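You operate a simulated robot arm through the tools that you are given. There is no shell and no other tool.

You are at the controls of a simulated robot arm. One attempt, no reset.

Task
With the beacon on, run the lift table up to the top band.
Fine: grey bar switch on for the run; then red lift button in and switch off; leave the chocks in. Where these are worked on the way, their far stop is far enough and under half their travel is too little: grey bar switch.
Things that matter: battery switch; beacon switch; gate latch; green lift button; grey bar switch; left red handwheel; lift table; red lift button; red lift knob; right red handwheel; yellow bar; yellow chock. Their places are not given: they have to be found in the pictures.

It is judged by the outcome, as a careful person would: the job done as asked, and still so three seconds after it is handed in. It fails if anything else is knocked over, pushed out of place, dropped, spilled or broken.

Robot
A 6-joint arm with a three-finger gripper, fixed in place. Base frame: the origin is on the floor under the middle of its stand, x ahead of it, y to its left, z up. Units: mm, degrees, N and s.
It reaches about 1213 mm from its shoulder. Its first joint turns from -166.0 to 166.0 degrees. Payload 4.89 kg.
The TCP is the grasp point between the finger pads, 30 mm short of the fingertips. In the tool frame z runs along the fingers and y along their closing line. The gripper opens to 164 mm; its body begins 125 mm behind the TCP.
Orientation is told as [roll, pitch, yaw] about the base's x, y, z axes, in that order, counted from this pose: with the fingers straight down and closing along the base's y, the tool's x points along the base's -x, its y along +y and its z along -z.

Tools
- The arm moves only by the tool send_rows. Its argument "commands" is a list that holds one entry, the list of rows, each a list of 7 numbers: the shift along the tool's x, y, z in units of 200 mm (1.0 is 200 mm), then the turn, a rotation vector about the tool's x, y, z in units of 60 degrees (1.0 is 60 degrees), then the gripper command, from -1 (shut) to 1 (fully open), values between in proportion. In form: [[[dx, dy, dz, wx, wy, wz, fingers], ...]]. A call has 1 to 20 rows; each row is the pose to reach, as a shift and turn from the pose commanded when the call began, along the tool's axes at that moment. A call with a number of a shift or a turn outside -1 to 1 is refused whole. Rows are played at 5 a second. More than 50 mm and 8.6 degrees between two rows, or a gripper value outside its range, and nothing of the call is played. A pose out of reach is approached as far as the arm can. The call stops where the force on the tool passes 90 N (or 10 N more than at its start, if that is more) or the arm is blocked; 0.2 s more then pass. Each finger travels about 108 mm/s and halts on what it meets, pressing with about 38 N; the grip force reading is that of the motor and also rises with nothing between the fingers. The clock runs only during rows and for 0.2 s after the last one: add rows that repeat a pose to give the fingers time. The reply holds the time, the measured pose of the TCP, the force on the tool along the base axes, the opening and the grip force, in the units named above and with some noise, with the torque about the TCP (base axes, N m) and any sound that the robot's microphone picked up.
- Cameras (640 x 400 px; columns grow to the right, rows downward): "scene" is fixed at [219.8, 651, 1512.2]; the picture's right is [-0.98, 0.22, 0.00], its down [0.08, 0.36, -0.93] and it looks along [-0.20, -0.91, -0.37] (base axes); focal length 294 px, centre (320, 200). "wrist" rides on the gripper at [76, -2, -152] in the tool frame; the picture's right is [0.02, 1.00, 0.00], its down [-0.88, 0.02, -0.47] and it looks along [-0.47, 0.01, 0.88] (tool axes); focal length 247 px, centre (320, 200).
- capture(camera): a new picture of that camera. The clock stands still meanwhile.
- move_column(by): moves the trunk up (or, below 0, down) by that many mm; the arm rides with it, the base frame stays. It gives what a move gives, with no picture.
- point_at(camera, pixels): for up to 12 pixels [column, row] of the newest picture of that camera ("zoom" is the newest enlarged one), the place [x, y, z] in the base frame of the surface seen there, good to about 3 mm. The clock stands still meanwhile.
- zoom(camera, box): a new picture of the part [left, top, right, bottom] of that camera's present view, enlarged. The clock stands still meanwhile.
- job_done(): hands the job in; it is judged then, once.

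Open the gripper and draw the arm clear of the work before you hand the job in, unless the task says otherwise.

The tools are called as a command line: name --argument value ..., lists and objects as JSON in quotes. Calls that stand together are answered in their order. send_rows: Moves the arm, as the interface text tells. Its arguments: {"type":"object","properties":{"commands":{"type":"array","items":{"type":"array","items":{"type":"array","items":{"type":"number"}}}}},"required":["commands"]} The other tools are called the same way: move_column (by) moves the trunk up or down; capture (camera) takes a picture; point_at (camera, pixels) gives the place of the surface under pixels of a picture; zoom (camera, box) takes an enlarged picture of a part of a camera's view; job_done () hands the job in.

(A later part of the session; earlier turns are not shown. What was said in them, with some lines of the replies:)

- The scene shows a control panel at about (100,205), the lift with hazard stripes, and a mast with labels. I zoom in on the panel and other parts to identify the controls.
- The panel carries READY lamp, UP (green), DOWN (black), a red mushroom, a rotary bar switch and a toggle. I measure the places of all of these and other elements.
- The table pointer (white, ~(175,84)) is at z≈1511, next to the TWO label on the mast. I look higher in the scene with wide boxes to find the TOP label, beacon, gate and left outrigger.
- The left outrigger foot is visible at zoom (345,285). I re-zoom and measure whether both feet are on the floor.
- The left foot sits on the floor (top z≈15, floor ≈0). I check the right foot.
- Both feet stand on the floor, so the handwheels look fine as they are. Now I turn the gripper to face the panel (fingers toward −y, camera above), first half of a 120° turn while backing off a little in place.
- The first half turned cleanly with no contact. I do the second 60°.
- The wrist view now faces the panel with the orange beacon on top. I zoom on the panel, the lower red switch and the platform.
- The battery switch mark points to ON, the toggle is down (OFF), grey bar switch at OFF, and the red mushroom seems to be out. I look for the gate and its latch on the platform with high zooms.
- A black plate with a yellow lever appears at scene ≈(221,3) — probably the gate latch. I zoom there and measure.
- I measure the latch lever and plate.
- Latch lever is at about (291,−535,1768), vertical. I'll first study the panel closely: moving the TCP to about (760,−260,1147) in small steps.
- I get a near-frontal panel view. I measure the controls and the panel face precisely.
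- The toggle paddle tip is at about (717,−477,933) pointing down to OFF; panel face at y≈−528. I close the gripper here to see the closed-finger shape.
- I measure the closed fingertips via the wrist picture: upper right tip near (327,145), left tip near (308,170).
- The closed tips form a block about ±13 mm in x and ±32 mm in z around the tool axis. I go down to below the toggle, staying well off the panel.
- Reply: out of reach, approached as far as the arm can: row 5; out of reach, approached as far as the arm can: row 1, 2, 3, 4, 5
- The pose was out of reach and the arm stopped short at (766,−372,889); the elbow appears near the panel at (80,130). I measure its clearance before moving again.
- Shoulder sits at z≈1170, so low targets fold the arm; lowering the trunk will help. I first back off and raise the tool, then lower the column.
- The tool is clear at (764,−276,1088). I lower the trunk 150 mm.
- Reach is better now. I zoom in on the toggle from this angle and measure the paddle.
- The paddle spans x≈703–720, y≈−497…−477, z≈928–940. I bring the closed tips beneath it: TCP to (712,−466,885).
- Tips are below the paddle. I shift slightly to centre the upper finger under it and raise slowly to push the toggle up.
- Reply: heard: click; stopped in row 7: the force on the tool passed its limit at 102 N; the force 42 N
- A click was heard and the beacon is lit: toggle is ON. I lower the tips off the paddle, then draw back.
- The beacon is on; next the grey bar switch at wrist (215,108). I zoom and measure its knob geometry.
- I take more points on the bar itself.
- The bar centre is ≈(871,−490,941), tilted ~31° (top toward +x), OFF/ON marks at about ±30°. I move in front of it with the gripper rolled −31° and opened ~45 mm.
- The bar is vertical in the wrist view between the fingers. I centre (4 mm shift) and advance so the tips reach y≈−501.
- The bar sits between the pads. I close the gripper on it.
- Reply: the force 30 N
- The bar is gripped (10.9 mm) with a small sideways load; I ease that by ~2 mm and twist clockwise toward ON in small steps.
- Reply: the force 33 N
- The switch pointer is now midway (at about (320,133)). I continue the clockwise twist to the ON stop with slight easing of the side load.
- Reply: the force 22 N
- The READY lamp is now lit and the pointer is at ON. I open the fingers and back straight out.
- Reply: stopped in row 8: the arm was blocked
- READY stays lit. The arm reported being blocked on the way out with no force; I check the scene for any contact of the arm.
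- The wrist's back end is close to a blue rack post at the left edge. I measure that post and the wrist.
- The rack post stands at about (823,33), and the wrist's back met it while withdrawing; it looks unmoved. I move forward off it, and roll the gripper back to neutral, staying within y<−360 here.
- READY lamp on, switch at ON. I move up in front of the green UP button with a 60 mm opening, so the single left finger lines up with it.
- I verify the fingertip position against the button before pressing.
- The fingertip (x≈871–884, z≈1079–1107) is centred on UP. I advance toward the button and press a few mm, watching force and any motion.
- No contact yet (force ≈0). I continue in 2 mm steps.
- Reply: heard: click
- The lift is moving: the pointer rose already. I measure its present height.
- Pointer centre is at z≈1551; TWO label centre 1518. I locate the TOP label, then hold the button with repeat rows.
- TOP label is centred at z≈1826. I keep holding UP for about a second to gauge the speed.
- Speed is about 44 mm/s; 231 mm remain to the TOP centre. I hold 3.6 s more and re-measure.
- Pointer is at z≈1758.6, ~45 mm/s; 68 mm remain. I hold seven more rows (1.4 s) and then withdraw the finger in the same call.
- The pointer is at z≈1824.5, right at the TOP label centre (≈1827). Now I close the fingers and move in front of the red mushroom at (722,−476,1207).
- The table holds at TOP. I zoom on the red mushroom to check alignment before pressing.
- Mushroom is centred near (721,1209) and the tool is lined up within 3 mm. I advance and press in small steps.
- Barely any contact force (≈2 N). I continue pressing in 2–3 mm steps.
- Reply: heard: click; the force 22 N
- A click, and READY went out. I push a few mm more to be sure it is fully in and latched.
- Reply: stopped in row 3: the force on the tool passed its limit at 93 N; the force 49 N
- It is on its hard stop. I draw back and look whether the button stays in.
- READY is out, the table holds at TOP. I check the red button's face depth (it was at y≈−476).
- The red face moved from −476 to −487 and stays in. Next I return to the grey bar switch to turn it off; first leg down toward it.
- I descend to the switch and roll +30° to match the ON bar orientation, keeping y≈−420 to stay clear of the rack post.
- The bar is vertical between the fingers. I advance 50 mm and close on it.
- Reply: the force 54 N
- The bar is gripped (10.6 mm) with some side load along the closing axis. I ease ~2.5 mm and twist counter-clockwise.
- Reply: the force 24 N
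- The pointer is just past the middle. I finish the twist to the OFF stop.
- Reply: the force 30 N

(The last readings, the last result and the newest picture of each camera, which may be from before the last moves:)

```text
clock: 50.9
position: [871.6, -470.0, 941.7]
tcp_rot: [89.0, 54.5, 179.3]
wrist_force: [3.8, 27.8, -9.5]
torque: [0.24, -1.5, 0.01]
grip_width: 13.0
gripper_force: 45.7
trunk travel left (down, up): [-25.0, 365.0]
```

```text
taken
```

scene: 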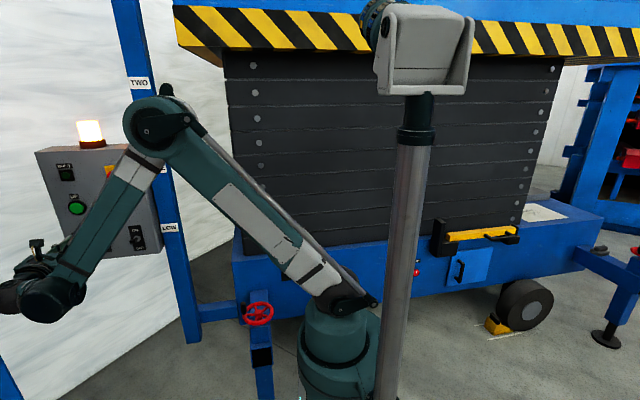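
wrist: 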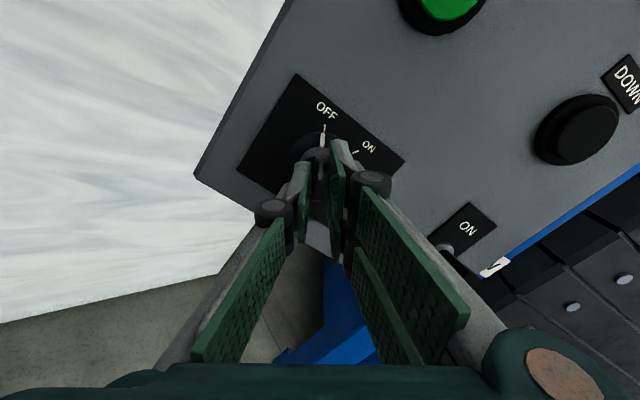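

The bar is at OFF with stop torque. I open and back straight out to y≈−412, then look.

send_rows --commands '[[[0, 0, 0, 0, 0, 0, -0.7], [0, 0, 0, 0, 0, 0, -0.45], [0, 0, 0, 0, 0, 0, -0.45], [0, 0, -0.08, 0, 0, 0, -0.45], [0, 0, -0.18, 0, 0, 0, -0.45], [0, 0, -0.28, 0, 0, 0, -0.45], [0, 0, -0.28, 0, 0, 0, -0.45]]]'

capture --camera "wrist"

zoom --camera "wrist" --box '[240, 60, 400, 210]'

```text
clock: 52.5
position: [871.5, -416.7, 942.7]
tcp_rot: [88.9, 54.6, 179.2]
wrist_force: [0.5, -1.1, 0.3]
torque: [-0.02, 0.02, -0.01]
grip_width: 45.0
gripper_force: 0.0
trunk travel left (down, up): [-25.0, 365.0]
```

```text
taken
```

wrist: 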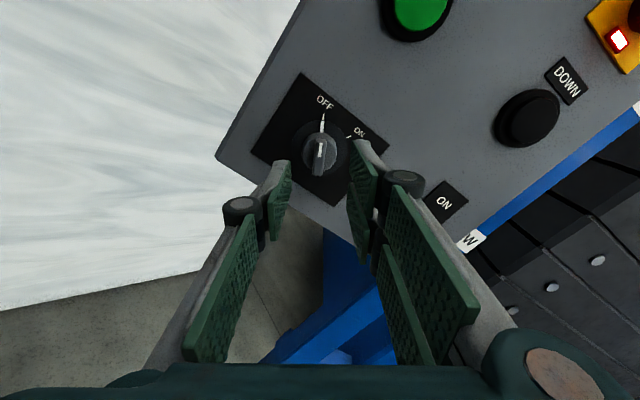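

```text
2.67 times, centred on (320, 135) of wrist
```

zoom: 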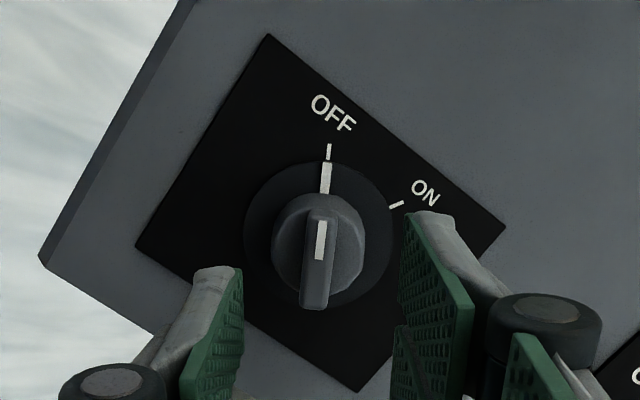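

The grey switch is at OFF. I roll back to neutral while moving sideways and up from the switch, staying off the panel and post.

send_rows --commands '[[[-0.015, 0.124, -0.03, 0, 0, 0.118, -0.3], [-0.03, 0.248, -0.05, 0, 0, 0.236, -0.1], [-0.044, 0.372, -0.075, 0, 0, 0.354, 0.1], [-0.06, 0.496, -0.075, 0, 0, 0.472, 0.3], [-0.074, 0.62, -0.075, 0, 0, 0.59, 0.3], [-0.074, 0.62, -0.075, 0, 0, 0.59, 0.3]]]'

```text
clock: 53.9
position: [760.7, -400.1, 1000.9]
tcp_rot: [-7.3, 89.4, 82.9]
wrist_force: [0.2, -0.1, -1.4]
torque: [-0.02, 0.03, -0.03]
grip_width: 106.7
gripper_force: 0.1
trunk travel left (down, up): [-25.0, 365.0]
```

Clear and in neutral roll. I draw back farther to about (640,−250,1130) with the gripper fully open.

send_rows --commands '[[[0.1, 0.1, -0.15, 0, 0, 0, 0.6], [0.2, 0.2, -0.3, 0, 0, 0, 0.8], [0.33, 0.3, -0.45, 0, 0, 0, 1], [0.45, 0.4, -0.6, 0, 0, 0, 1], [0.56, 0.5, -0.7, 0, 0, 0, 1], [0.65, 0.6, -0.75, 0, 0, 0, 1], [0.65, 0.6, -0.75, 0, 0, 0, 1]]]'

capture --camera "wrist"

capture --camera "scene"

zoom --camera "scene" --box '[60, 0, 260, 6]'

```text
clock: 55.5
position: [639.6, -254.0, 1131.5]
tcp_rot: [-0.4, 89.4, 89.7]
wrist_force: [0.7, -0.5, 0.2]
torque: [-0.04, 0.0, -0.08]
grip_width: 163.8
gripper_force: 0.0
trunk travel left (down, up): [-25.0, 365.0]
```

```text
taken
```

wrist: 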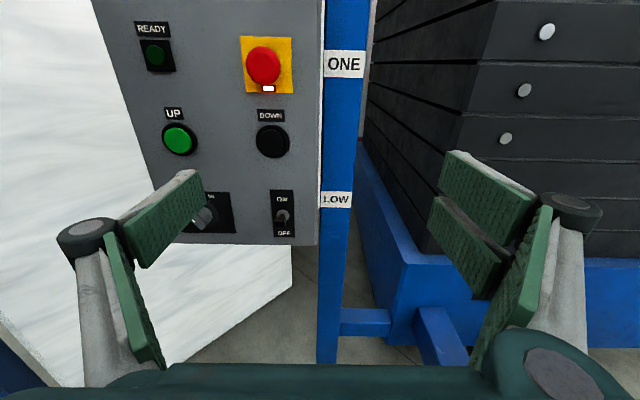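

```text
taken
```

scene: 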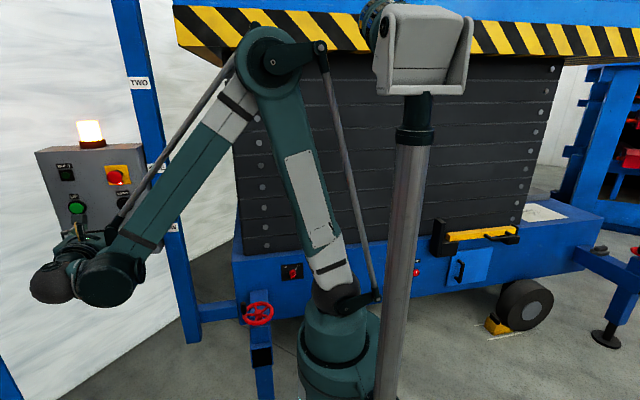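

```text
3.20 times, centred on (160, 3) of scene
```

zoom: 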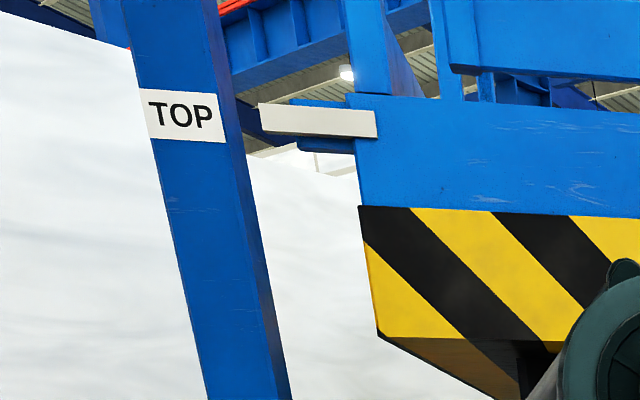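

The table is steady at TOP, beacon lit, red button in with its flag lit, READY out. One last look at the rack post, chock and outriggers before handing in.

zoom --camera "scene" --box '[0, 230, 120, 400]'

zoom --camera "scene" --box '[400, 190, 640, 370]'

zoom --camera "scene" --box '[40, 110, 190, 270]'

```text
2.35 times, centred on (60, 315) of scene
```

zoom: 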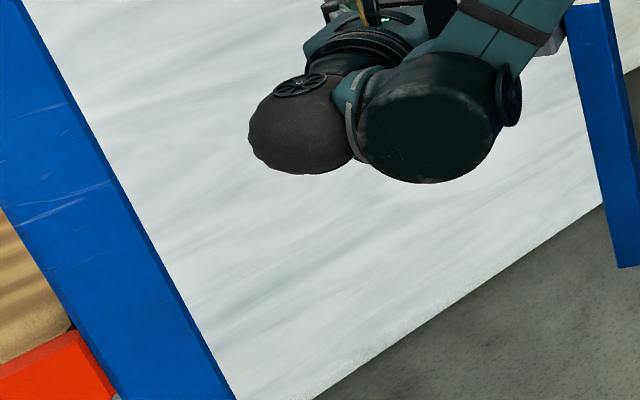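

```text
2.22 times, centred on (520, 280) of scene
```

zoom: 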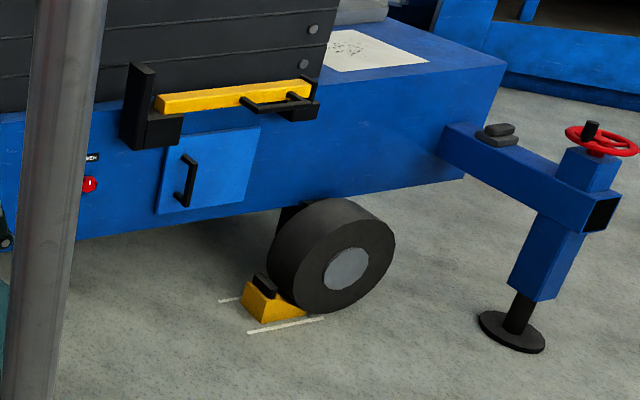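

```text
2.50 times, centred on (115, 190) of scene
```

zoom: 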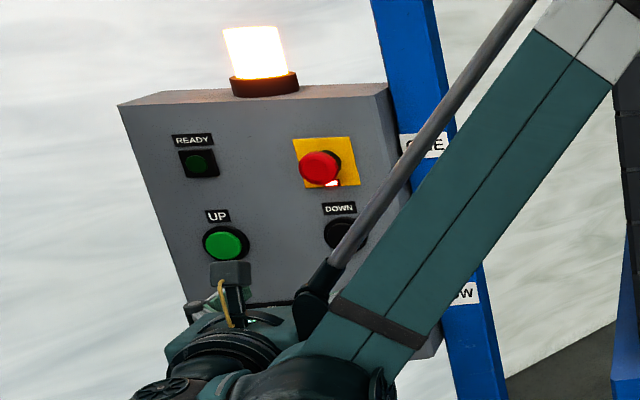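

The rack post, chock, yellow bar and outriggers look the same as before. The pointer is at TOP, the beacon is on, the red button is in and the grey switch is off. The gripper is open and clear, so I hand the job in.

job_done

```text
The job is handed in.
```

The lift table is up in the top band, and I've handed the job in; no verdict has come back yet. The pointer read z≈1824.5 against a TOP label centre of about 1827. It showed no movement in the roughly 19 seconds between releasing UP and the final check.

| Item | State at hand-in |
|---|---|
| Beacon | On since before the run; I left it on because you did not ask for it off |
| Grey bar switch | On for the run, now at its OFF stop |
| Red lift button | Pressed in and latched; the READY lamp went out when it clicked |
| Chock | Left in; I did not touch it |
| Arm | Gripper open and drawn back from the panel |

**Rack contact:** while I was backing away from the grey bar switch, the back of the wrist appears to have met the blue rack post at about (823, 33). The arm stopped by itself. The post looked unmoved in the pictures afterwards, but I only checked it by eye.

I also left the handwheels, battery switch, gate latch, yellow bar and red lift knob alone. The outrigger feet were already on the floor, and READY lit without changing any of them.
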